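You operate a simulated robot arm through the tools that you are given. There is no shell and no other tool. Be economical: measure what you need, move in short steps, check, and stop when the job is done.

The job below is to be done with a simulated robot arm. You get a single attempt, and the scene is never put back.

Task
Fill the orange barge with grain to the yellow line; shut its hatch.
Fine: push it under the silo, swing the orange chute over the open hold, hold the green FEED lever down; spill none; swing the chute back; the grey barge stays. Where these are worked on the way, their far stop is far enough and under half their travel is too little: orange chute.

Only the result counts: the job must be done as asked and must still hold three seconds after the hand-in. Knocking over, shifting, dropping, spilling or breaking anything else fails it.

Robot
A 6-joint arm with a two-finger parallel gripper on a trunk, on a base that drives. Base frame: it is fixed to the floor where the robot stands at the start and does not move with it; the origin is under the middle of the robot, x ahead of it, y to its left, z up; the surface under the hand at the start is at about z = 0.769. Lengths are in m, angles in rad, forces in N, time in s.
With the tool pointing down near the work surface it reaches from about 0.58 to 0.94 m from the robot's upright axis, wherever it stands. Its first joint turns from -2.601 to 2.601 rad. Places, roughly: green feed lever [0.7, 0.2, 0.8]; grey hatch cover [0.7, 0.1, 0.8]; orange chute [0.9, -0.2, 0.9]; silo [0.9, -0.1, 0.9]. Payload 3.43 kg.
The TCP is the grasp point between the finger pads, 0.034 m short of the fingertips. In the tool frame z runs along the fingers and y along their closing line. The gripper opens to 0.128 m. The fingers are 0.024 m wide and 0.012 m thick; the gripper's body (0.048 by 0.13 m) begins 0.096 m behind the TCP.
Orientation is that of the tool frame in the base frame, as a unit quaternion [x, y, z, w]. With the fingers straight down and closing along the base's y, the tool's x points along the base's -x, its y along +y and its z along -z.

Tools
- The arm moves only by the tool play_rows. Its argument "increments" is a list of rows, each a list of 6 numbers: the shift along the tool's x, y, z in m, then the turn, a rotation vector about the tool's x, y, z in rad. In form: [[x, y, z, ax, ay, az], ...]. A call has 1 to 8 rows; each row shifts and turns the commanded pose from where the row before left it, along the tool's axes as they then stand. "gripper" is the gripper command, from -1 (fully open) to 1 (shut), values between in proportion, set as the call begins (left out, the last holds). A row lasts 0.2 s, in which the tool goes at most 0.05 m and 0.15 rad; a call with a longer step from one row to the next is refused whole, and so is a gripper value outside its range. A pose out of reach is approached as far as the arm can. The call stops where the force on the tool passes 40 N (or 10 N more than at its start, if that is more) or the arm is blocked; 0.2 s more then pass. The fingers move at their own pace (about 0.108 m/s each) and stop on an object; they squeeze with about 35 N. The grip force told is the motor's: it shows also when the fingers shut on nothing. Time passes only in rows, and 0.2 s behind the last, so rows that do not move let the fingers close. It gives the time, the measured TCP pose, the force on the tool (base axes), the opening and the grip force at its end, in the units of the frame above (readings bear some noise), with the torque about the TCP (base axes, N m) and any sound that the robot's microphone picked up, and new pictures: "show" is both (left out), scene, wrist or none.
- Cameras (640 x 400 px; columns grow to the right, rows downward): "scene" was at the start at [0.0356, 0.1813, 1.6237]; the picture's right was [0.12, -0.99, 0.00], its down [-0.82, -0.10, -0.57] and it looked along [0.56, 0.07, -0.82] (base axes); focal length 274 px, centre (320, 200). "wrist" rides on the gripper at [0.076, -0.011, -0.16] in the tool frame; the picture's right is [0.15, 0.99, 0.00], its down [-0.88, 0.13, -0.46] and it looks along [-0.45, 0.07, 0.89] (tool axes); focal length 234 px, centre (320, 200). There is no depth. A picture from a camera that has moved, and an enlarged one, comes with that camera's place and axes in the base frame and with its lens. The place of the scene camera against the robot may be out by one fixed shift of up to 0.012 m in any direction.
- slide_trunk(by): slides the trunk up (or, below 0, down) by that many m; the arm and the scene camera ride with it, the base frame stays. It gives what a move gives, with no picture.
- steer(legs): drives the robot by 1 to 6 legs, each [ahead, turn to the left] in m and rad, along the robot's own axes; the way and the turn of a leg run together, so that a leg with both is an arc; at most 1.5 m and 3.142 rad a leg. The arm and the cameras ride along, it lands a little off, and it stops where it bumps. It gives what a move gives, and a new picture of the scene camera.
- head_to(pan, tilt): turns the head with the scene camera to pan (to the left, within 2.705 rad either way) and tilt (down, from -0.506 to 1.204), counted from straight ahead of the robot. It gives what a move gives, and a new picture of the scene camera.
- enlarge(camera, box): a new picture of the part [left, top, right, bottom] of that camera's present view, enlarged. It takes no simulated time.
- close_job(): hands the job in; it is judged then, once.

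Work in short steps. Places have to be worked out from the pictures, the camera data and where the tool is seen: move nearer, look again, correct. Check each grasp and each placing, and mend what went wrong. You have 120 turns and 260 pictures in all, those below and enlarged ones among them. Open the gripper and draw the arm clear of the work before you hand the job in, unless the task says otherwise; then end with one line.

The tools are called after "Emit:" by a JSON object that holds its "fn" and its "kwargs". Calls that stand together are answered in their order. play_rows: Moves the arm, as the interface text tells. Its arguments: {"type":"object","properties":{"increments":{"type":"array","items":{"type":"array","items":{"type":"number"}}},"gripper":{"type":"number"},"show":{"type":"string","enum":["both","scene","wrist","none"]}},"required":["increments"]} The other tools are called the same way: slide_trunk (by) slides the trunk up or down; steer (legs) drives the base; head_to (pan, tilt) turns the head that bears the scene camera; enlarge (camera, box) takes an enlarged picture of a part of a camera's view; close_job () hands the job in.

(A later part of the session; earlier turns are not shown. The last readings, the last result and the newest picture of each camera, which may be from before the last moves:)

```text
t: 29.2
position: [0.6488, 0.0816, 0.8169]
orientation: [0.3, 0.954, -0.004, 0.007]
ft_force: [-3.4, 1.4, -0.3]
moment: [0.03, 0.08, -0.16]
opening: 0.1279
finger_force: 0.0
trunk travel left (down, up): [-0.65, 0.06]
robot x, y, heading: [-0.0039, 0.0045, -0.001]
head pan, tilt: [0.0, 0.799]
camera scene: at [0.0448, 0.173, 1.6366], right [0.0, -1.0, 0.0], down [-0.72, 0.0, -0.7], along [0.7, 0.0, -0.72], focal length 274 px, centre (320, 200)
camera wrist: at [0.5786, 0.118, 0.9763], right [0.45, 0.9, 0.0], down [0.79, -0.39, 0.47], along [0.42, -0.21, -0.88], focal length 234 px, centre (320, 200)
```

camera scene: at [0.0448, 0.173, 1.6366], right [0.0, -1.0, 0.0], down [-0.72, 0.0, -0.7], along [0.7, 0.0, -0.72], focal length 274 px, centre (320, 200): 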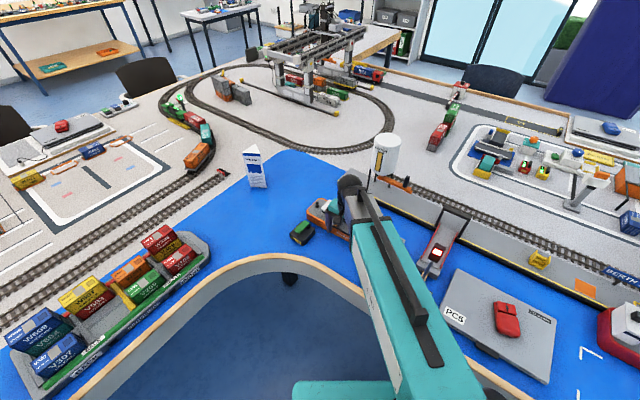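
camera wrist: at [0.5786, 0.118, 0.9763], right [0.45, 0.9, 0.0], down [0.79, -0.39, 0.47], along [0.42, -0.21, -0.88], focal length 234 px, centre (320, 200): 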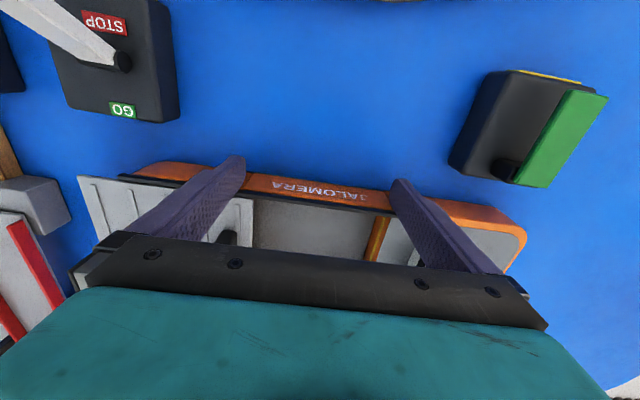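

Contact at ~4 N, barge moves squarely. The cover overhangs the bow and passes near the bridge, with some gap; continue pushing and watch.

Emit:
{"fn": "play_rows", "kwargs": {"increments": [[-0.012, 0, 0, 0, 0, 0], [-0.012, 0, 0, 0, 0, 0], [-0.012, 0, 0, 0, 0, 0], [-0.012, 0, 0, 0, 0, 0]], "show": "both"}}

Emit:
{"fn": "enlarge", "kwargs": {"camera": "scene", "box": [300, 120, 500, 245]}}

```text
t: 30.2
position: [0.6888, 0.0537, 0.8188]
orientation: [0.3, 0.954, -0.003, 0.007]
ft_force: [-1.1, 1.6, -1.0]
moment: [0.08, 0.02, -0.13]
opening: 0.1279
finger_force: 0.1
trunk travel left (down, up): [-0.65, 0.06]
robot x, y, heading: [0.0004, 0.0051, 0.002]
head pan, tilt: [0.0, 0.799]
camera scene: at [0.045, 0.1729, 1.6366], right [0.0, -1.0, 0.0], down [-0.72, 0.0, -0.7], along [0.7, 0.0, -0.72], focal length 274 px, centre (320, 200)
camera wrist: at [0.6188, 0.0908, 0.9771], right [0.45, 0.9, -0.01], down [0.79, -0.39, 0.47], along [0.42, -0.21, -0.88], focal length 234 px, centre (320, 200)
```

scene: 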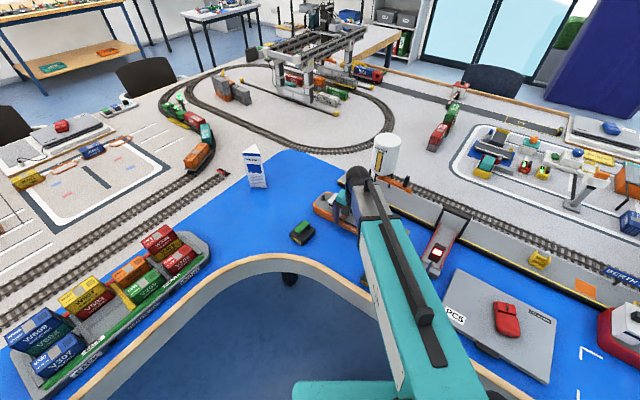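
wrist: 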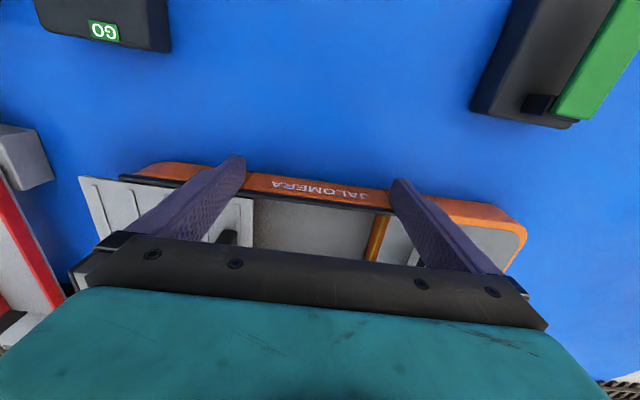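

```text
3.20 times, centred on (400, 182) of scene
camera zoom: at [0.045, 0.1729, 1.6366], right [0.0, -1.0, 0.0], down [-0.72, 0.0, -0.7], along [0.7, 0.0, -0.72], focal length 877 px, centre (64, 256)
```

zoom: 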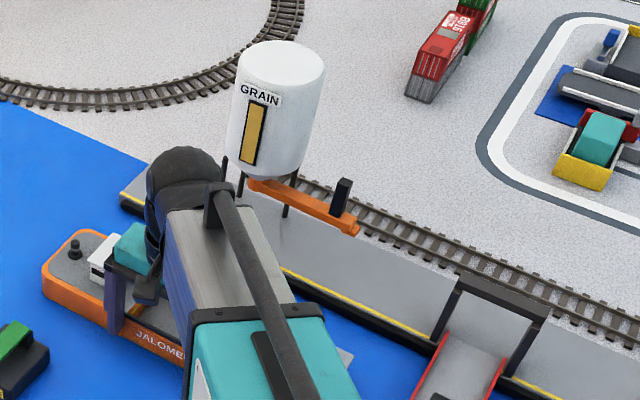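

Clear of the bridge. Continue.

Emit:
{"fn": "play_rows", "kwargs": {"increments": [[-0.012, 0, 0, 0, 0, 0], [-0.012, 0, 0, 0, 0, 0], [-0.012, 0, 0, 0, 0, 0], [-0.012, 0, 0, 0, 0, 0]], "show": "both"}}

Emit:
{"fn": "enlarge", "kwargs": {"camera": "scene", "box": [300, 120, 500, 245]}}

```text
t: 31.2
position: [0.7297, 0.0266, 0.8196]
orientation: [0.3, 0.954, -0.003, 0.008]
ft_force: [-1.3, 1.0, -0.3]
moment: [0.08, 0.04, -0.1]
opening: 0.1282
finger_force: 0.1
trunk travel left (down, up): [-0.65, 0.06]
robot x, y, heading: [-0.0008, 0.0032, 0.004]
head pan, tilt: [0.0, 0.799]
camera scene: at [0.0451, 0.1729, 1.6366], right [0.0, -1.0, 0.0], down [-0.72, 0.0, -0.7], along [0.7, 0.0, -0.72], focal length 274 px, centre (320, 200)
camera wrist: at [0.6578, 0.0632, 0.9781], right [0.45, 0.9, 0.0], down [0.79, -0.39, 0.47], along [0.42, -0.21, -0.88], focal length 234 px, centre (320, 200)
```

scene: 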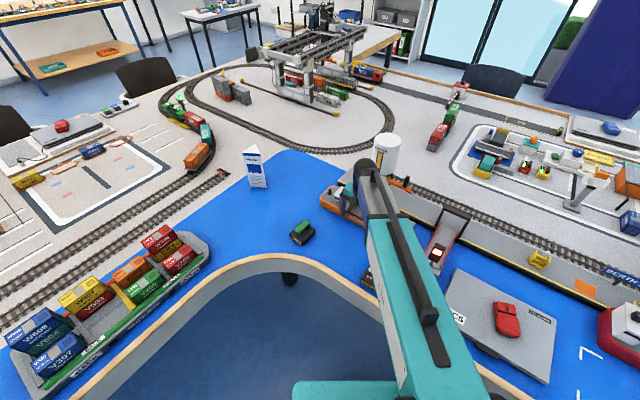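
wrist: 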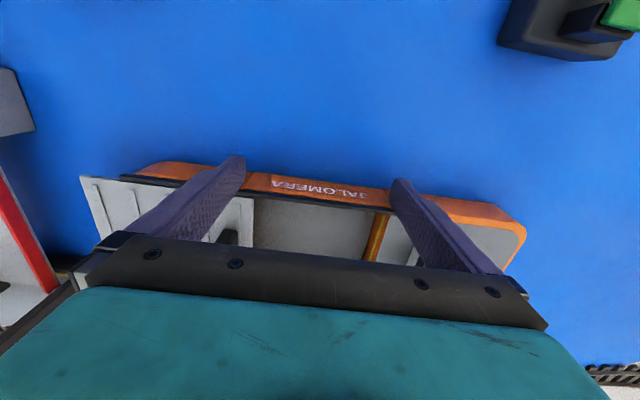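

```text
3.20 times, centred on (400, 182) of scene
camera zoom: at [0.0451, 0.1729, 1.6366], right [0.0, -1.0, 0.0], down [-0.72, 0.0, -0.7], along [0.7, 0.0, -0.72], focal length 877 px, centre (64, 256)
```

zoom: 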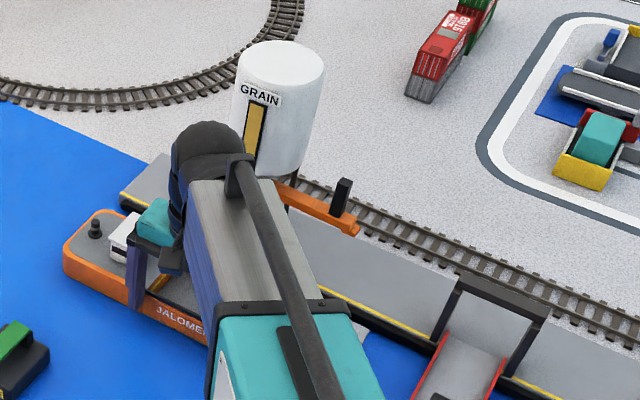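

Emit:
{"fn": "play_rows", "kwargs": {"increments": [[-0.008, 0, 0, 0, 0, 0], [-0.008, 0, 0, 0, 0, 0], [-0.006, 0, 0, 0, 0, 0]], "show": "wrist"}}

Emit:
{"fn": "enlarge", "kwargs": {"camera": "scene", "box": [300, 120, 500, 245]}}

```text
t: 32.0
position: [0.7463, 0.0146, 0.819]
orientation: [0.3, 0.954, -0.003, 0.007]
ft_force: [-2.7, 1.9, -0.5]
moment: [0.01, 0.11, -0.02]
opening: 0.128
finger_force: 0.0
trunk travel left (down, up): [-0.65, 0.06]
robot x, y, heading: [-0.0015, 0.0064, 0.002]
head pan, tilt: [0.0, 0.799]
camera wrist: at [0.6756, 0.0507, 0.9783], right [0.45, 0.9, 0.0], down [0.79, -0.39, 0.47], along [0.42, -0.21, -0.88], focal length 234 px, centre (320, 200)
```

wrist: 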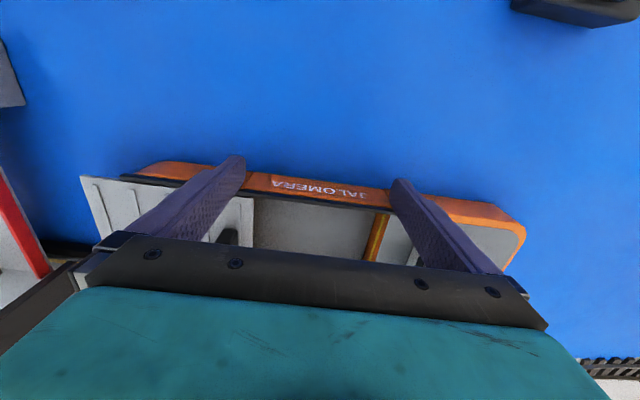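

```text
3.20 times, centred on (400, 182) of scene
camera zoom: at [0.0449, 0.173, 1.6366], right [0.0, -1.0, 0.0], down [-0.72, 0.0, -0.7], along [0.7, 0.0, -0.72], focal length 877 px, centre (64, 256)
```

zoom: 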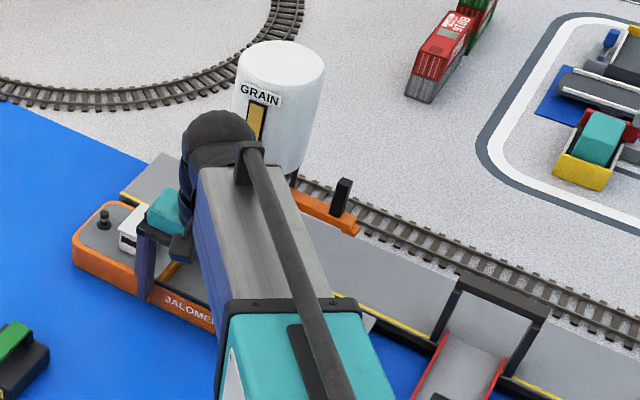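

Emit:
{"fn": "play_rows", "kwargs": {"increments": [[-0.005, 0, 0, 0, 0, 0], [-0.005, 0, 0, 0, 0, 0]], "show": "none"}}

Emit:
{"fn": "enlarge", "kwargs": {"camera": "scene", "box": [300, 150, 420, 225]}}

```text
t: 32.6
position: [0.7537, 0.0092, 0.8207]
orientation: [0.299, 0.954, -0.004, 0.007]
ft_force: [-2.3, 2.5, 1.1]
moment: [-0.01, 0.15, -0.1]
opening: 0.1282
finger_force: 0.1
trunk travel left (down, up): [-0.65, 0.06]
robot x, y, heading: [-0.001, 0.0066, 0.0]
head pan, tilt: [0.0, 0.799]
```

```text
5.33 times, centred on (360, 188) of scene
camera zoom: at [0.0448, 0.173, 1.6366], right [0.0, -1.0, 0.0], down [-0.72, 0.0, -0.7], along [0.7, 0.0, -0.72], focal length 1462 px, centre (107, 267)
```

zoom: 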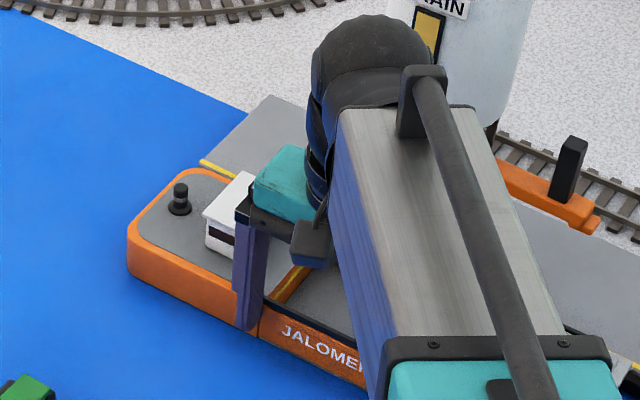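

Emit:
{"fn": "play_rows", "kwargs": {"increments": [[-0.005, 0, 0, 0, 0, 0], [-0.004, 0, 0, 0, 0, 0]], "show": "none"}}

```text
t: 33.2
position: [0.7576, 0.0071, 0.8196]
orientation: [0.301, 0.954, -0.002, 0.004]
ft_force: [-22.2, 19.6, -2.2]
moment: [0.97, 0.48, -1.92]
opening: 0.126
finger_force: 0.1
trunk travel left (down, up): [-0.65, 0.06]
robot x, y, heading: [0.0031, 0.0053, 0.001]
head pan, tilt: [0.0, 0.799]
```

Docked against the quay (~30 N). Back off, lift, and turn the tool so its closing line is across the quay for the chute handle.

Emit:
{"fn": "play_rows", "kwargs": {"increments": [[0.015, 0, 0, 0, 0, 0], [0.02, 0, 0, 0, 0, 0], [0, 0, -0.04, 0, 0, 0], [0, 0, -0.045, 0, 0, 0], [0, 0, -0.045, 0, 0, 0], [0, -0.01, -0.04, 0, 0, 0]], "show": "none"}}

Emit:
{"fn": "play_rows", "kwargs": {"increments": [[0, -0.03, 0, 0, 0, -0.14], [0, -0.03, 0, 0, 0, -0.14], [0, -0.03, 0, 0, 0, -0.14], [0, 0, 0, 0, 0, -0.14], [0, 0, 0, 0, 0, -0.14], [0, 0, 0, 0, 0, -0.14]], "show": "both"}}

Emit:
{"fn": "enlarge", "kwargs": {"camera": "scene", "box": [320, 120, 480, 220]}}

```text
t: 34.6
position: [0.7262, 0.0182, 0.99]
orientation: [0.299, 0.954, -0.003, 0.007]
ft_force: [0.6, 0.5, 0.0]
moment: [-0.01, -0.01, 0.02]
opening: 0.1282
finger_force: 0.2
trunk travel left (down, up): [-0.65, 0.06]
robot x, y, heading: [0.0018, 0.0019, 0.0]
head pan, tilt: [0.0, 0.799]
```

```text
t: 36.0
position: [0.6847, -0.0628, 0.9892]
orientation: [-0.117, 0.993, -0.006, 0.005]
ft_force: [1.0, -0.4, -0.1]
moment: [0.02, 0.01, 0.01]
opening: 0.1282
finger_force: 0.0
trunk travel left (down, up): [-0.65, 0.06]
robot x, y, heading: [0.0019, 0.0063, 0.002]
head pan, tilt: [0.0, 0.799]
camera scene: at [0.0451, 0.1727, 1.6366], right [0.0, -1.0, 0.0], down [-0.72, 0.0, -0.7], along [0.7, 0.0, -0.72], focal length 274 px, centre (320, 200)
camera wrist: at [0.6118, -0.089, 1.1491], right [-0.37, 0.93, -0.01], down [0.82, 0.34, 0.46], along [0.43, 0.16, -0.89], focal length 234 px, centre (320, 200)
```

scene: 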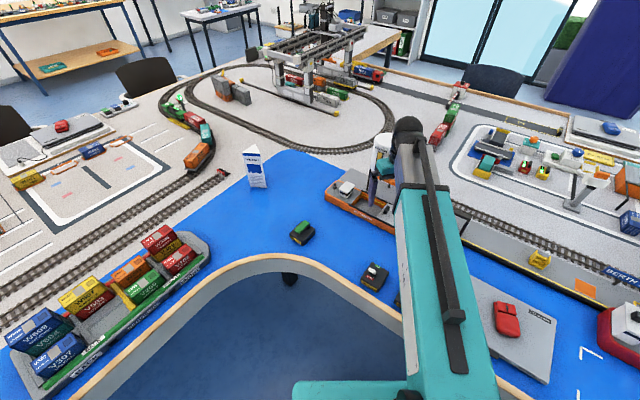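
wrist: 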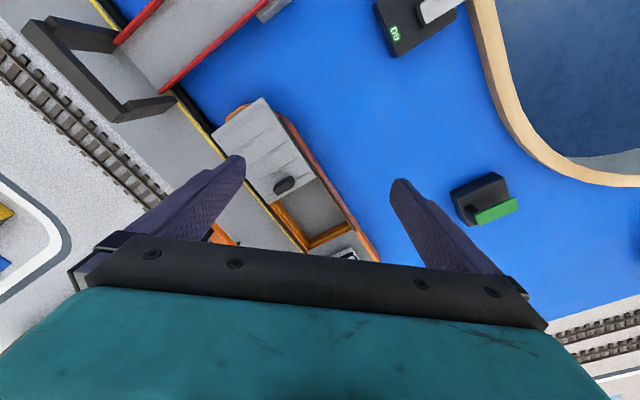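

```text
4.00 times, centred on (400, 170) of scene
camera zoom: at [0.0451, 0.1727, 1.6366], right [0.0, -1.0, 0.0], down [-0.72, 0.0, -0.7], along [0.7, 0.0, -0.72], focal length 1096 px, centre (0, 320)
```

zoom: 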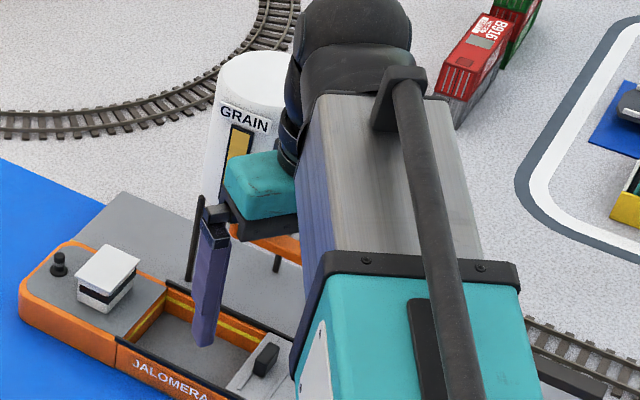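

Docked squarely. Continue turning and move toward the chute for a look.

Emit:
{"fn": "play_rows", "kwargs": {"increments": [[-0.01, -0.036, 0, 0, 0, 0], [-0.01, -0.036, 0, 0, 0, 0], [-0.011, -0.035, 0, 0, 0, 0], [0, 0, 0, 0, 0, -0.144], [0, 0, 0, 0, 0, -0.144], [0, 0, 0, 0, 0, -0.144], [0, 0, 0, 0, 0, -0.144], [0, 0, 0, 0, 0, -0.144]], "show": "both"}}

Emit:
{"fn": "enlarge", "kwargs": {"camera": "wrist", "box": [120, 0, 480, 225]}}

Emit:
{"fn": "enlarge", "kwargs": {"camera": "scene", "box": [320, 110, 480, 210]}}

```text
t: 37.8
position: [0.7398, -0.1598, 0.9926]
orientation: [-0.459, 0.888, -0.008, 0.004]
ft_force: [-0.4, -0.2, 0.0]
moment: [-0.04, -0.01, 0.03]
opening: 0.1278
finger_force: 0.0
trunk travel left (down, up): [-0.65, 0.06]
robot x, y, heading: [0.0026, 0.0024, 0.001]
head pan, tilt: [0.0, 0.799]
camera scene: at [0.0452, 0.1728, 1.6366], right [0.0, -1.0, 0.0], down [-0.72, 0.0, -0.7], along [0.7, 0.0, -0.72], focal length 274 px, centre (320, 200)
camera wrist: at [0.7031, -0.2257, 1.1517], right [-0.89, 0.45, -0.02], down [0.4, 0.8, 0.45], along [0.22, 0.4, -0.89], focal length 234 px, centre (320, 200)
```

scene: 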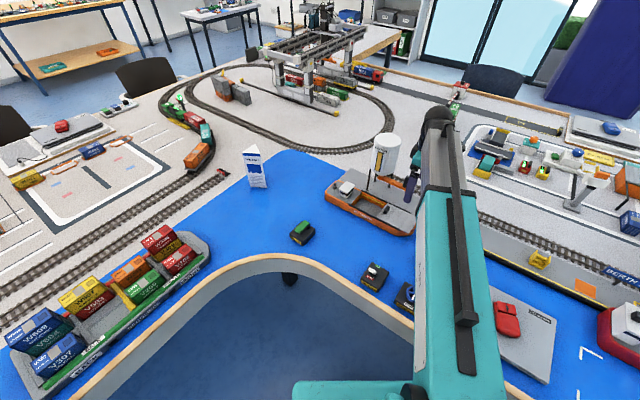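
wrist: 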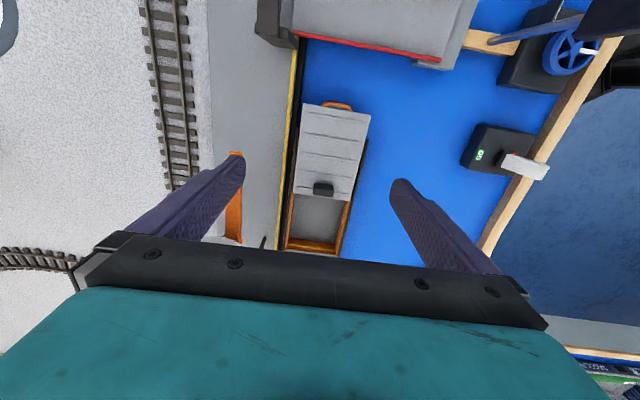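

```text
1.78 times, centred on (300, 112) of wrist
camera zoom: at [0.7031, -0.2257, 1.1517], right [-0.89, 0.45, -0.02], down [0.4, 0.8, 0.45], along [0.22, 0.4, -0.89], focal length 416 px, centre (356, 356)
```

zoom: 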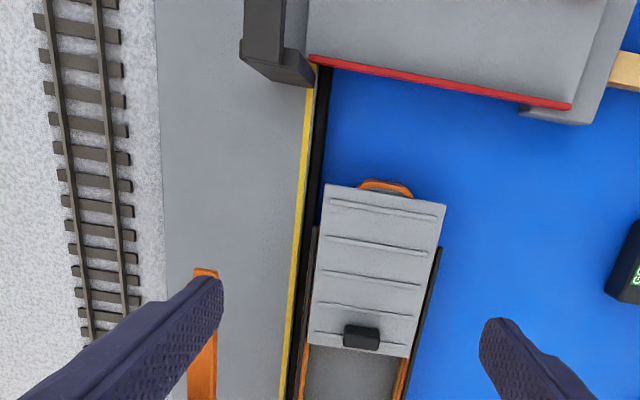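

```text
4.00 times, centred on (400, 160) of scene
camera zoom: at [0.0452, 0.1728, 1.6366], right [0.0, -1.0, 0.0], down [-0.72, 0.0, -0.7], along [0.7, 0.0, -0.72], focal length 1096 px, centre (0, 360)
```

zoom: 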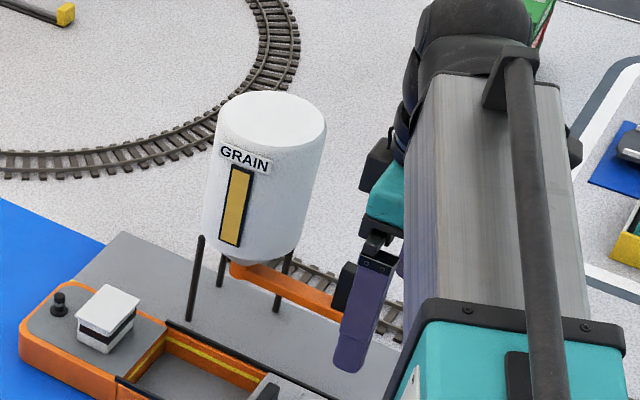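

Chute post estimated at (.863,-.172), z≈.875–.928; pivot ~(.91,-.09). I move the half-open fork over it, slightly outboard, still above it, and look.

Emit:
{"fn": "play_rows", "kwargs": {"increments": [[-0.013, -0.027, 0, 0, 0, 0], [-0.013, -0.027, 0, 0, 0, 0], [-0.013, -0.027, 0, 0, 0, 0], [-0.014, -0.0267, 0, 0, 0, 0]], "gripper": -0.1, "show": "both"}}

Emit:
{"fn": "enlarge", "kwargs": {"camera": "wrist", "box": [220, 80, 460, 230]}}

Emit:
{"fn": "enlarge", "kwargs": {"camera": "scene", "box": [340, 110, 500, 210]}}

```text
t: 38.8
position: [0.8583, -0.1782, 0.9932]
orientation: [-0.457, 0.889, -0.008, 0.003]
ft_force: [0.3, 0.5, 0.8]
moment: [0.02, -0.02, -0.03]
opening: 0.0706
finger_force: 0.2
trunk travel left (down, up): [-0.65, 0.06]
robot x, y, heading: [0.0041, 0.0072, -0.0]
head pan, tilt: [0.0, 0.799]
camera scene: at [0.0456, 0.1728, 1.6366], right [0.0, -1.0, 0.0], down [-0.72, 0.0, -0.7], along [0.7, 0.0, -0.72], focal length 274 px, centre (320, 200)
camera wrist: at [0.8215, -0.2447, 1.1531], right [-0.89, 0.46, -0.02], down [0.4, 0.8, 0.45], along [0.22, 0.4, -0.89], focal length 234 px, centre (320, 200)
```

scene: 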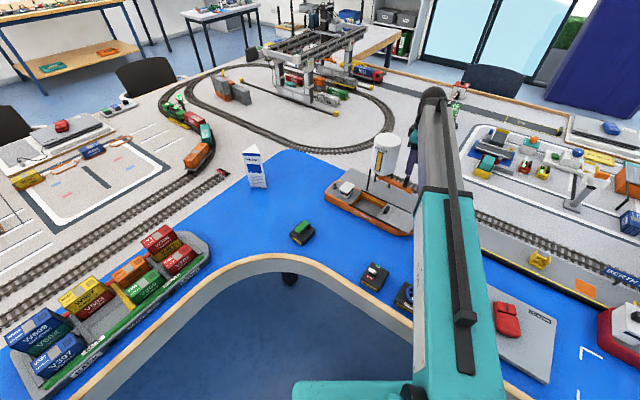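
wrist: 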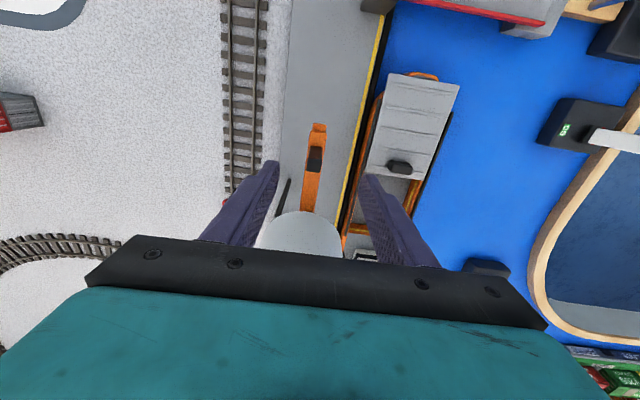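

```text
2.67 times, centred on (340, 155) of wrist
camera zoom: at [0.8215, -0.2447, 1.1531], right [-0.89, 0.46, -0.02], down [0.4, 0.8, 0.45], along [0.22, 0.4, -0.89], focal length 624 px, centre (267, 320)
```

zoom: 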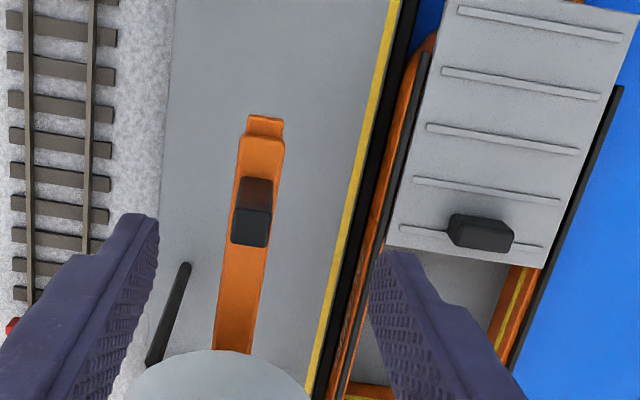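

```text
4.00 times, centred on (420, 160) of scene
camera zoom: at [0.0456, 0.1728, 1.6366], right [0.0, -1.0, 0.0], down [-0.72, 0.0, -0.7], along [0.7, 0.0, -0.72], focal length 1096 px, centre (-80, 360)
```

zoom: 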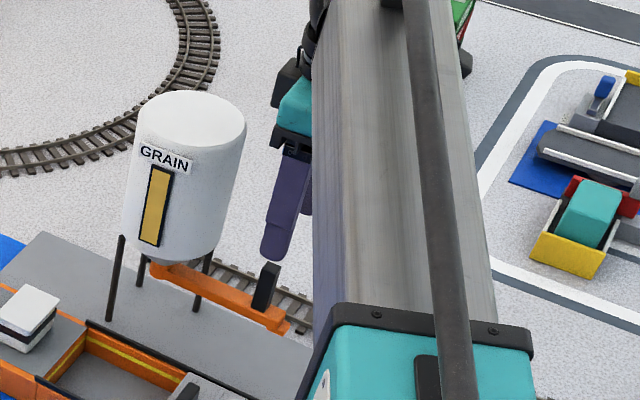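

Clear view: the post is centered radially and 6.5 mm off in tool y. I correct, descend, and narrow the fork to ~0.035 around the post.

Emit:
{"fn": "play_rows", "kwargs": {"increments": [[0.002, -0.0065, 0.015, 0, 0, 0], [0, 0, 0.02, 0, 0, 0], [0, 0, 0.015, 0, 0, 0], [0, 0, 0.014, 0, 0, 0]], "show": "none"}}

Emit:
{"fn": "play_rows", "kwargs": {"increments": [[0, 0, 0, 0, 0, 0], [0, 0, 0, 0, 0, 0]], "gripper": 0.45, "show": "wrist"}}

Emit:
{"fn": "enlarge", "kwargs": {"camera": "wrist", "box": [220, 80, 460, 230]}}

Emit:
{"fn": "enlarge", "kwargs": {"camera": "scene", "box": [340, 110, 500, 210]}}

```text
t: 39.8
position: [0.8639, -0.1839, 0.9284]
orientation: [-0.458, 0.889, -0.009, 0.004]
ft_force: [0.4, -0.1, 0.3]
moment: [0.02, 0.0, 0.01]
opening: 0.0704
finger_force: 0.1
trunk travel left (down, up): [-0.65, 0.06]
robot x, y, heading: [-0.0005, 0.0036, -0.003]
head pan, tilt: [0.0, 0.799]
```

```text
t: 40.4
position: [0.8627, -0.1853, 0.9296]
orientation: [-0.458, 0.889, -0.007, 0.003]
ft_force: [0.0, -0.9, -0.3]
moment: [-0.03, 0.01, 0.03]
opening: 0.0354
finger_force: 0.0
trunk travel left (down, up): [-0.65, 0.06]
robot x, y, heading: [0.0041, 0.0043, 0.002]
head pan, tilt: [0.0, 0.799]
camera wrist: at [0.8259, -0.2512, 1.0897], right [-0.89, 0.46, -0.02], down [0.4, 0.8, 0.45], along [0.22, 0.4, -0.89], focal length 234 px, centre (320, 200)
```

wrist: 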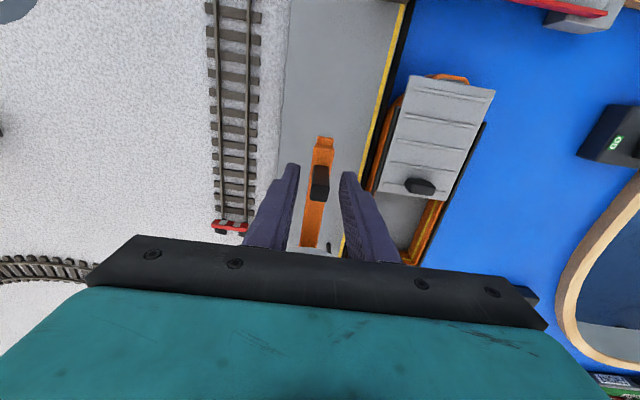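

```text
2.67 times, centred on (340, 155) of wrist
camera zoom: at [0.8259, -0.2512, 1.0897], right [-0.89, 0.46, -0.02], down [0.4, 0.8, 0.45], along [0.22, 0.4, -0.89], focal length 624 px, centre (267, 320)
```

zoom: 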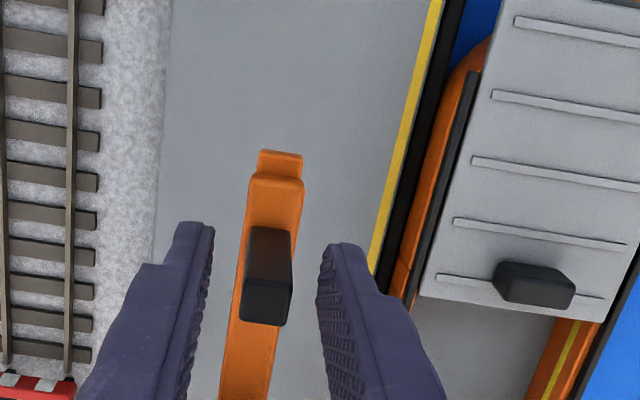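

```text
4.00 times, centred on (420, 160) of scene
camera zoom: at [0.0452, 0.1728, 1.6366], right [0.0, -1.0, 0.0], down [-0.72, 0.0, -0.7], along [0.7, 0.0, -0.72], focal length 1096 px, centre (-80, 360)
```

zoom: 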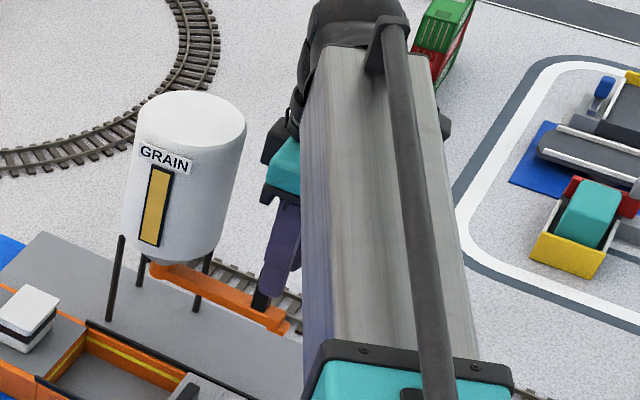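

The post sits in the fork. Start the arc about the silo axis (R≈0.115).

Emit:
{"fn": "play_rows", "kwargs": {"increments": [[-0.0008, 0.0138, 0, 0, 0, 0.12], [-0.0008, 0.0138, 0, 0, 0, 0.12], [-0.0008, 0.0138, 0, 0, 0, 0.12], [-0.0008, 0.0138, 0, 0, 0, 0.12], [-0.0008, 0.0138, 0, 0, 0, 0.12]], "show": "wrist"}}

Emit:
{"fn": "enlarge", "kwargs": {"camera": "wrist", "box": [220, 80, 460, 230]}}

Emit:
{"fn": "enlarge", "kwargs": {"camera": "scene", "box": [340, 110, 500, 210]}}

```text
t: 41.6
position: [0.8216, -0.1308, 0.9287]
orientation: [-0.174, 0.985, -0.006, 0.004]
ft_force: [-0.3, -0.3, 0.4]
moment: [-0.02, 0.01, 0.01]
opening: 0.035
finger_force: 0.0
trunk travel left (down, up): [-0.65, 0.06]
robot x, y, heading: [0.0013, 0.0064, -0.001]
head pan, tilt: [0.0, 0.799]
camera wrist: at [0.7522, -0.165, 1.0879], right [-0.48, 0.88, -0.02], down [0.78, 0.43, 0.46], along [0.41, 0.21, -0.89], focal length 234 px, centre (320, 200)
```

wrist: 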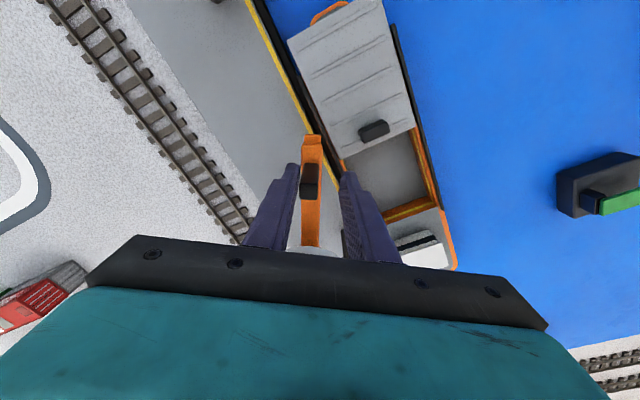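

```text
2.67 times, centred on (340, 155) of wrist
camera zoom: at [0.7522, -0.165, 1.0879], right [-0.48, 0.88, -0.02], down [0.78, 0.43, 0.46], along [0.41, 0.21, -0.89], focal length 624 px, centre (267, 320)
```

zoom: 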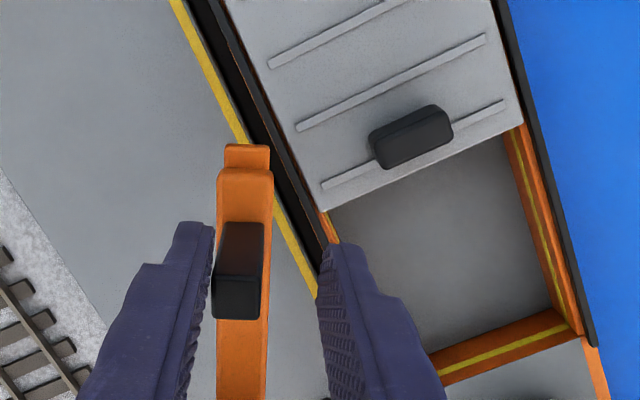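

```text
4.00 times, centred on (420, 160) of scene
camera zoom: at [0.0451, 0.1729, 1.6366], right [0.0, -1.0, 0.0], down [-0.72, 0.0, -0.7], along [0.7, 0.0, -0.72], focal length 1096 px, centre (-80, 360)
```

zoom: 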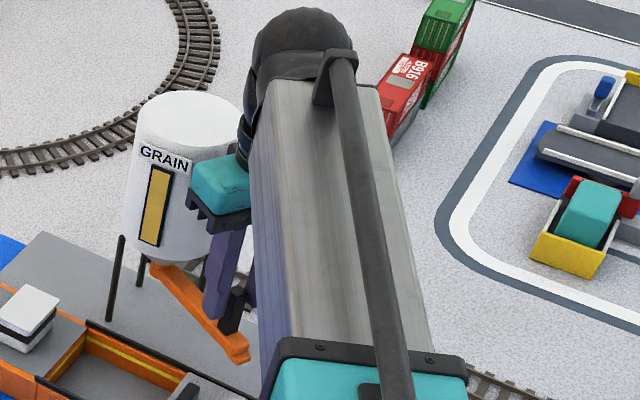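

Swinging smoothly. Continue.

Emit:
{"fn": "play_rows", "kwargs": {"increments": [[-0.0008, 0.0138, 0, 0, 0, 0.12], [-0.0008, 0.0138, 0, 0, 0, 0.12], [-0.0008, 0.0138, 0, 0, 0, 0.12], [-0.0008, 0.0138, 0, 0, 0, 0.12], [-0.0008, 0.0138, 0, 0, 0, 0.12]], "show": "wrist"}}

Emit:
{"fn": "enlarge", "kwargs": {"camera": "wrist", "box": [220, 80, 460, 230]}}

Emit:
{"fn": "enlarge", "kwargs": {"camera": "scene", "box": [340, 110, 500, 210]}}

```text
t: 42.8
position: [0.8188, -0.062, 0.9266]
orientation: [0.126, 0.992, -0.005, 0.007]
ft_force: [-0.2, 0.5, -0.3]
moment: [0.0, 0.0, -0.01]
opening: 0.0352
finger_force: 0.0
trunk travel left (down, up): [-0.65, 0.06]
robot x, y, heading: [0.0011, 0.003, -0.001]
head pan, tilt: [0.0, 0.799]
camera wrist: at [0.7401, -0.0529, 1.0864], right [0.1, 0.99, -0.01], down [0.88, -0.09, 0.47], along [0.46, -0.06, -0.88], focal length 234 px, centre (320, 200)
```

wrist: 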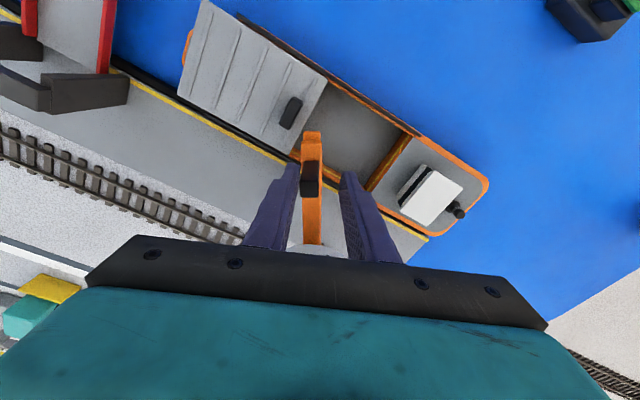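

```text
2.67 times, centred on (340, 155) of wrist
camera zoom: at [0.7401, -0.0529, 1.0864], right [0.1, 0.99, -0.01], down [0.88, -0.09, 0.47], along [0.46, -0.06, -0.88], focal length 624 px, centre (267, 320)
```

zoom: 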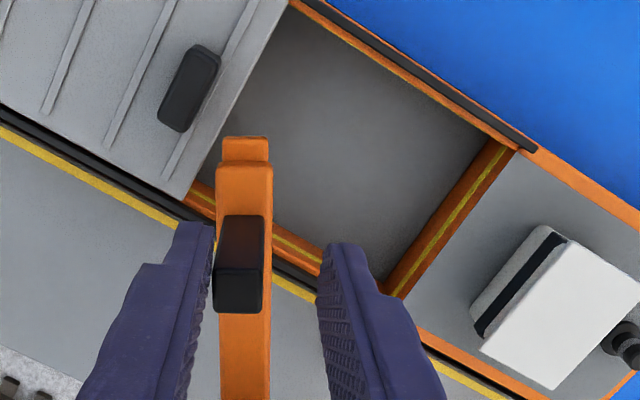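

```text
4.00 times, centred on (420, 160) of scene
camera zoom: at [0.0452, 0.173, 1.6366], right [0.0, -1.0, 0.0], down [-0.72, 0.0, -0.7], along [0.7, 0.0, -0.72], focal length 1096 px, centre (-80, 360)
```

zoom: 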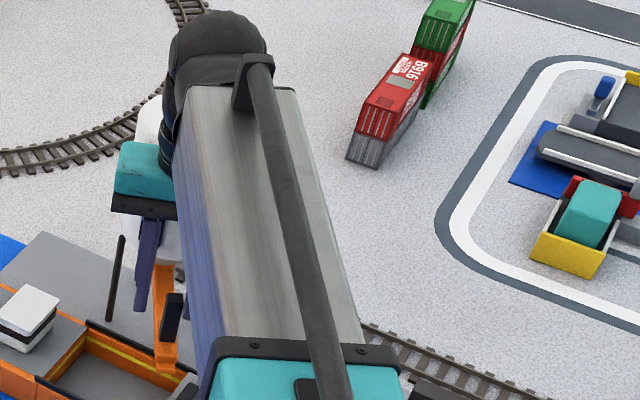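

Emit:
{"fn": "play_rows", "kwargs": {"increments": [[-0.0008, 0.0138, 0, 0, 0, 0.12], [-0.0008, 0.0138, 0, 0, 0, 0.12], [-0.0008, 0.0138, 0, 0, 0, 0.12], [-0.0005, 0.0103, 0, 0, 0, 0.09]], "show": "wrist"}}

Emit:
{"fn": "enlarge", "kwargs": {"camera": "wrist", "box": [220, 80, 460, 230]}}

Emit:
{"fn": "enlarge", "kwargs": {"camera": "scene", "box": [340, 110, 500, 210]}}

```text
t: 43.8
position: [0.8426, -0.0162, 0.9281]
orientation: [0.343, 0.939, -0.004, 0.007]
ft_force: [0.4, 0.2, -0.4]
moment: [-0.01, -0.02, 0.02]
opening: 0.0352
finger_force: 0.0
trunk travel left (down, up): [-0.65, 0.06]
robot x, y, heading: [0.0017, 0.0025, -0.005]
head pan, tilt: [0.0, 0.799]
camera wrist: at [0.7746, 0.0256, 1.086], right [0.53, 0.85, 0.0], down [0.75, -0.46, 0.47], along [0.4, -0.25, -0.88], focal length 234 px, centre (320, 200)
```

wrist: 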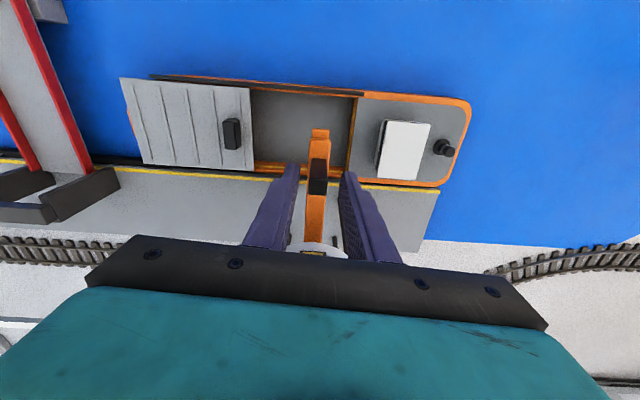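

```text
2.67 times, centred on (340, 155) of wrist
camera zoom: at [0.7746, 0.0256, 1.086], right [0.53, 0.85, 0.0], down [0.75, -0.46, 0.47], along [0.4, -0.25, -0.88], focal length 624 px, centre (267, 320)
```

zoom: 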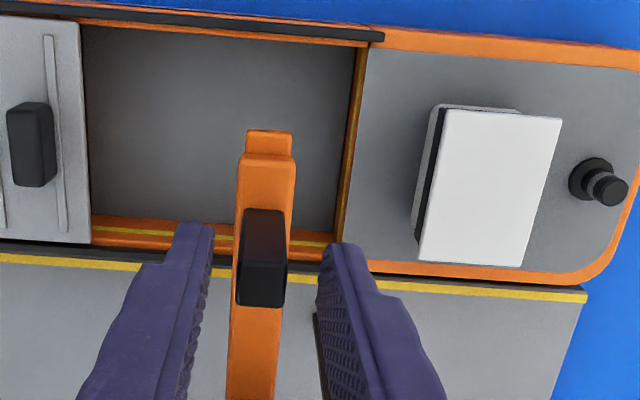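

```text
4.00 times, centred on (420, 160) of scene
camera zoom: at [0.0453, 0.173, 1.6366], right [0.0, -1.0, 0.0], down [-0.72, 0.0, -0.7], along [0.7, 0.0, -0.72], focal length 1096 px, centre (-80, 360)
```

zoom: 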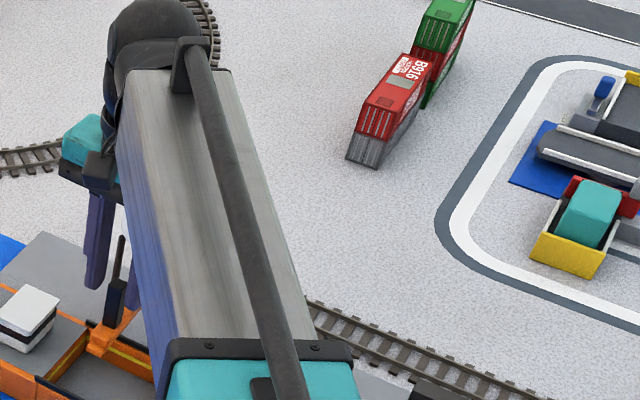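

The chute's mouth is over the open hold. I nudge slightly to see if it is at its stop.

Emit:
{"fn": "play_rows", "kwargs": {"increments": [[-0.0004, 0.0092, 0, 0, 0, 0.08], [-0.0002, 0.0046, 0, 0, 0, 0.04]], "show": "wrist"}}

Emit:
{"fn": "enlarge", "kwargs": {"camera": "wrist", "box": [220, 80, 460, 230]}}

```text
t: 44.4
position: [0.8504, -0.0076, 0.9269]
orientation: [0.399, 0.917, -0.003, 0.007]
ft_force: [-8.1, -6.7, -1.1]
moment: [-0.07, 0.32, 0.04]
opening: 0.0414
finger_force: 5.6
trunk travel left (down, up): [-0.65, 0.06]
robot x, y, heading: [0.0038, 0.0034, -0.002]
head pan, tilt: [0.0, 0.799]
camera wrist: at [0.7888, 0.041, 1.086], right [0.62, 0.78, 0.0], down [0.69, -0.55, 0.47], along [0.36, -0.3, -0.88], focal length 234 px, centre (320, 200)
```

wrist: 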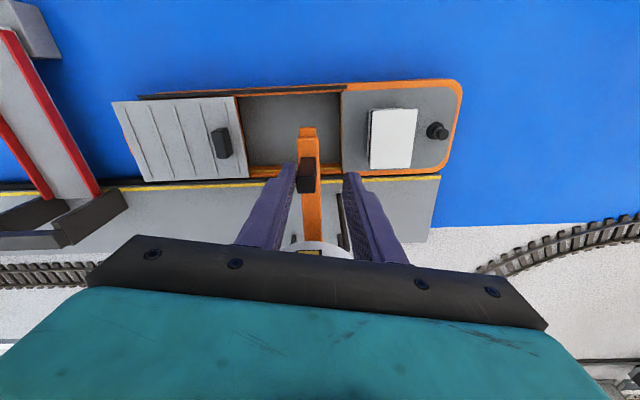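

```text
2.67 times, centred on (340, 155) of wrist
camera zoom: at [0.7888, 0.041, 1.086], right [0.62, 0.78, 0.0], down [0.69, -0.55, 0.47], along [0.36, -0.3, -0.88], focal length 624 px, centre (267, 320)
```

zoom: 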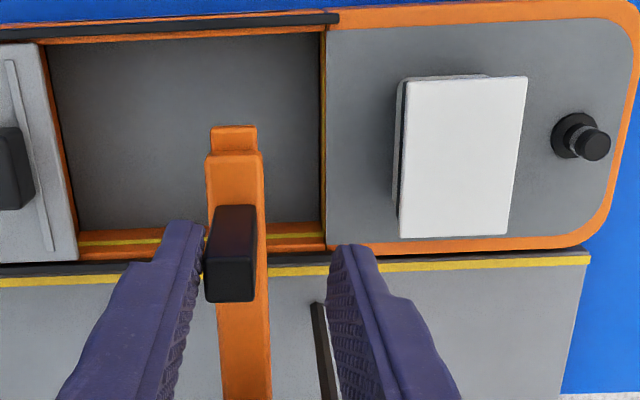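

At its stop, mouth centred over the hold. Relax the fork, lift straight up, and head to the FEED lever.

Emit:
{"fn": "play_rows", "kwargs": {"increments": [[0, -0.006, 0, 0, 0, 0], [0, 0, -0.03, 0, 0, 0], [0, 0, -0.035, 0, 0, 0], [0.035, 0, 0, 0, 0, 0], [0.04, 0, 0, 0, 0, 0], [0.045, 0, 0, 0, 0, 0], [0.045, 0, 0, 0, 0, 0], [0.045, 0.02, 0, 0, 0, 0]], "show": "none"}}

Emit:
{"fn": "play_rows", "kwargs": {"increments": [[0.045, 0.01, 0, 0, 0, 0], [0.045, 0.01, 0, 0, 0, -0.14], [0, 0, 0, 0, 0, -0.14], [0, 0, 0, 0, 0, -0.14], [0, 0, 0, 0, 0, -0.14], [0, 0, 0, 0, 0, -0.14], [0, 0, 0, 0, 0, -0.14], [0, 0, 0, 0, 0, -0.14]], "gripper": 1.0, "show": "both"}}

Emit:
{"fn": "enlarge", "kwargs": {"camera": "scene", "box": [270, 120, 450, 250]}}

```text
t: 46.2
position: [0.7175, 0.1567, 0.9892]
orientation: [0.398, 0.917, -0.003, 0.009]
ft_force: [-0.1, 0.2, 0.0]
moment: [-0.04, 0.01, -0.01]
opening: 0.0354
finger_force: 0.1
trunk travel left (down, up): [-0.65, 0.06]
robot x, y, heading: [0.0012, 0.0042, 0.005]
head pan, tilt: [0.0, 0.799]
```

```text
t: 48.0
position: [0.6713, 0.2358, 0.9876]
orientation: [-0.081, 0.997, -0.006, 0.006]
ft_force: [0.3, 0.3, 0.8]
moment: [0.0, 0.01, -0.02]
opening: 0.0
finger_force: 33.4
trunk travel left (down, up): [-0.65, 0.06]
robot x, y, heading: [0.001, 0.0035, -0.001]
head pan, tilt: [0.0, 0.799]
camera scene: at [0.0451, 0.1729, 1.6366], right [0.0, -1.0, 0.0], down [-0.72, 0.0, -0.7], along [0.7, 0.0, -0.72], focal length 274 px, centre (320, 200)
camera wrist: at [0.596, 0.2146, 1.1466], right [-0.3, 0.95, -0.01], down [0.84, 0.28, 0.46], along [0.44, 0.13, -0.89], focal length 234 px, centre (320, 200)
```

scene: 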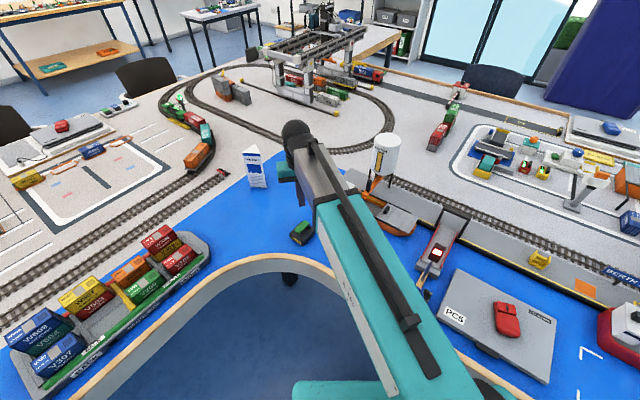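
wrist: 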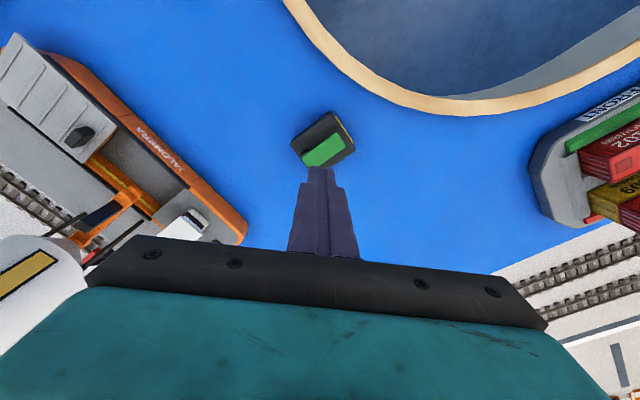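

```text
3.08 times, centred on (360, 185) of scene
camera zoom: at [0.0451, 0.1729, 1.6366], right [0.0, -1.0, 0.0], down [-0.72, 0.0, -0.7], along [0.7, 0.0, -0.72], focal length 843 px, centre (197, 246)
```

zoom: 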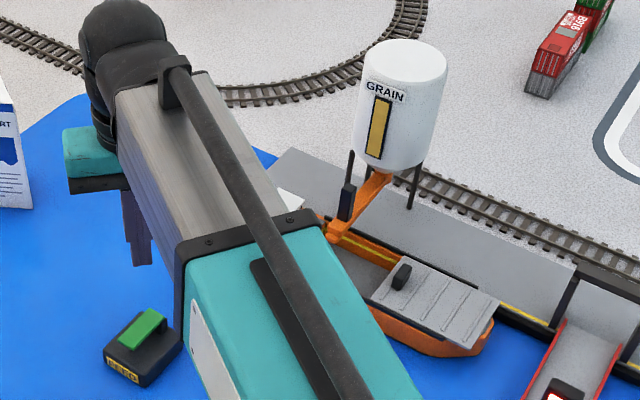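

The wrist camera sees both the lever and the hold. Enlarge both.

Emit:
{"fn": "enlarge", "kwargs": {"camera": "wrist", "box": [240, 90, 400, 190]}}

Emit:
{"fn": "enlarge", "kwargs": {"camera": "wrist", "box": [0, 110, 200, 235]}}

Emit:
{"fn": "enlarge", "kwargs": {"camera": "scene", "box": [270, 200, 350, 250]}}

```text
4.00 times, centred on (320, 140) of wrist
camera zoom: at [0.596, 0.2146, 1.1466], right [-0.3, 0.95, -0.01], down [0.84, 0.28, 0.46], along [0.44, 0.13, -0.89], focal length 937 px, centre (320, 440)
```

zoom: 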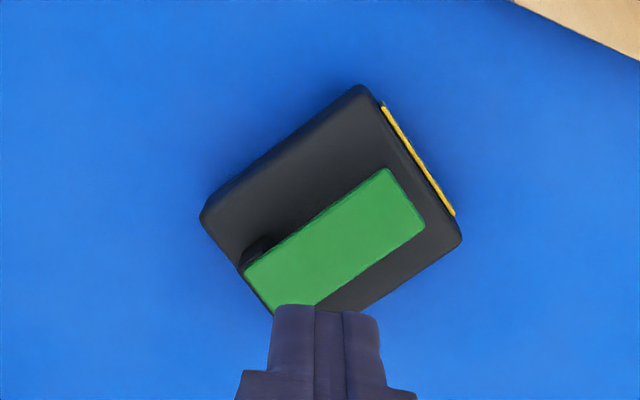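

```text
3.20 times, centred on (100, 172) of wrist
camera zoom: at [0.596, 0.2146, 1.1466], right [-0.3, 0.95, -0.01], down [0.84, 0.28, 0.46], along [0.44, 0.13, -0.89], focal length 749 px, centre (1024, 288)
```

zoom: 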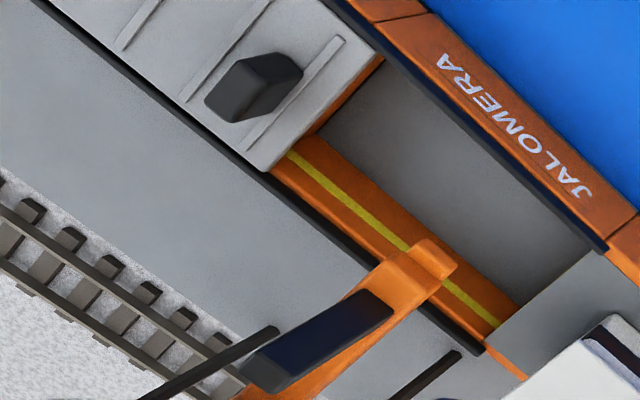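

```text
8.00 times, centred on (310, 225) of scene
camera zoom: at [0.0451, 0.1729, 1.6366], right [0.0, -1.0, 0.0], down [-0.72, 0.0, -0.7], along [0.7, 0.0, -0.72], focal length 2193 px, centre (400, 0)
```

zoom: 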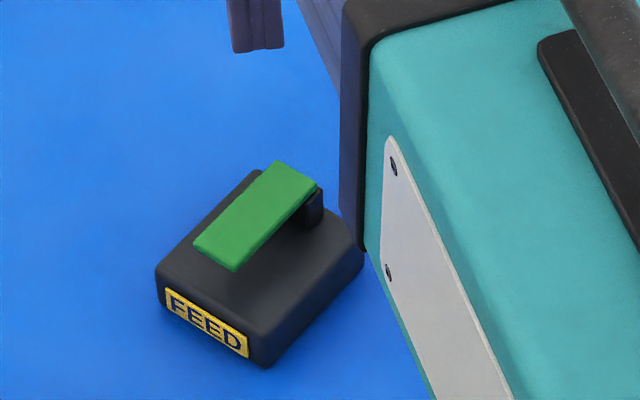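

Lever's free end is at the label side; press point ≈(.669,.259). Move over it, turn slightly so the hold stays in view, descend to 0.885.

Emit:
{"fn": "play_rows", "kwargs": {"increments": [[-0.0017, 0.023, 0.02, 0, 0, 0], [0, 0, 0.04, 0, 0, 0.1], [0, 0, 0.04, 0, 0, 0]], "show": "both"}}

Emit:
{"fn": "enlarge", "kwargs": {"camera": "wrist", "box": [240, 90, 400, 190]}}

Emit:
{"fn": "enlarge", "kwargs": {"camera": "scene", "box": [260, 170, 356, 230]}}

```text
t: 48.8
position: [0.6715, 0.2593, 0.8864]
orientation: [-0.03, 1.0, -0.006, 0.006]
ft_force: [0.3, 0.2, 0.4]
moment: [0.04, -0.01, 0.0]
opening: 0.0004
finger_force: 32.9
trunk travel left (down, up): [-0.65, 0.06]
robot x, y, heading: [0.0041, 0.005, -0.003]
head pan, tilt: [0.0, 0.799]
camera scene: at [0.0454, 0.1728, 1.6367], right [0.0, -1.0, 0.0], down [-0.72, 0.0, -0.7], along [0.7, 0.0, -0.72], focal length 274 px, centre (320, 200)
camera wrist: at [0.5937, 0.2446, 1.0452], right [-0.2, 0.98, -0.01], down [0.87, 0.19, 0.46], along [0.46, 0.08, -0.89], focal length 234 px, centre (320, 200)
```

scene: 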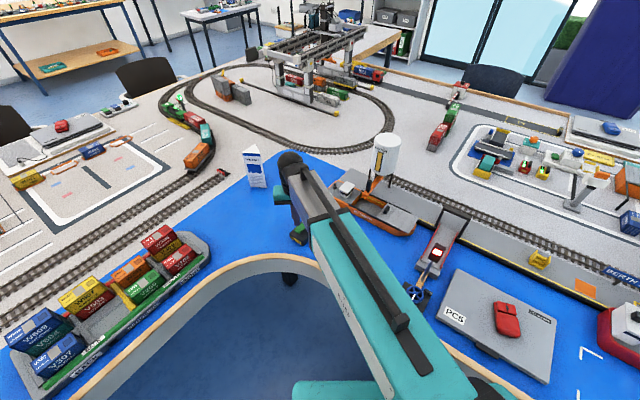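
wrist: 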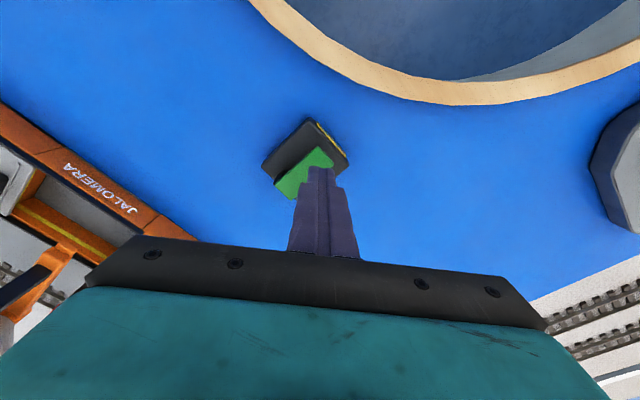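

```text
4.00 times, centred on (320, 140) of wrist
camera zoom: at [0.5937, 0.2446, 1.0452], right [-0.2, 0.98, -0.01], down [0.87, 0.19, 0.46], along [0.46, 0.08, -0.89], focal length 937 px, centre (320, 440)
```

zoom: 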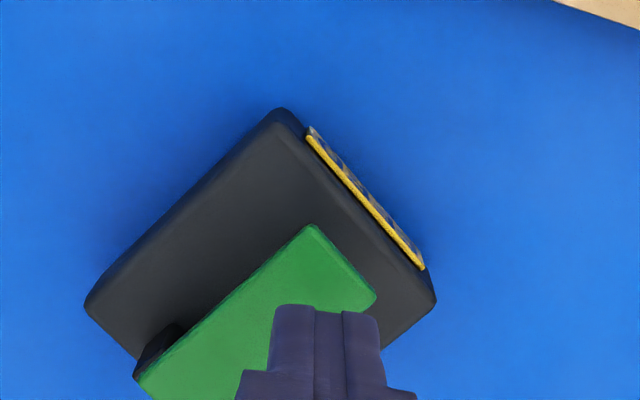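

```text
6.67 times, centred on (308, 200) of scene
camera zoom: at [0.0454, 0.1728, 1.6367], right [0.0, -1.0, 0.0], down [-0.72, 0.0, -0.7], along [0.7, 0.0, -0.72], focal length 1827 px, centre (400, 200)
```

zoom: 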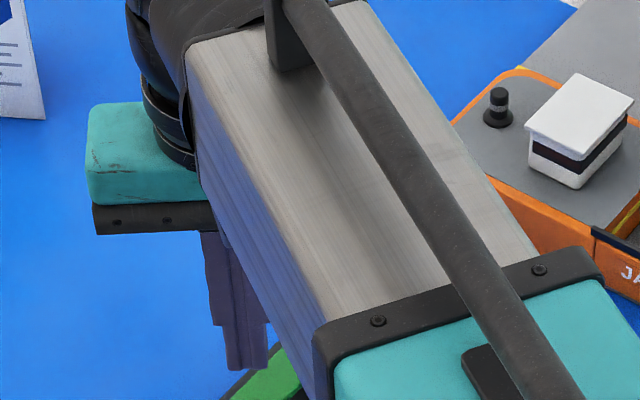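

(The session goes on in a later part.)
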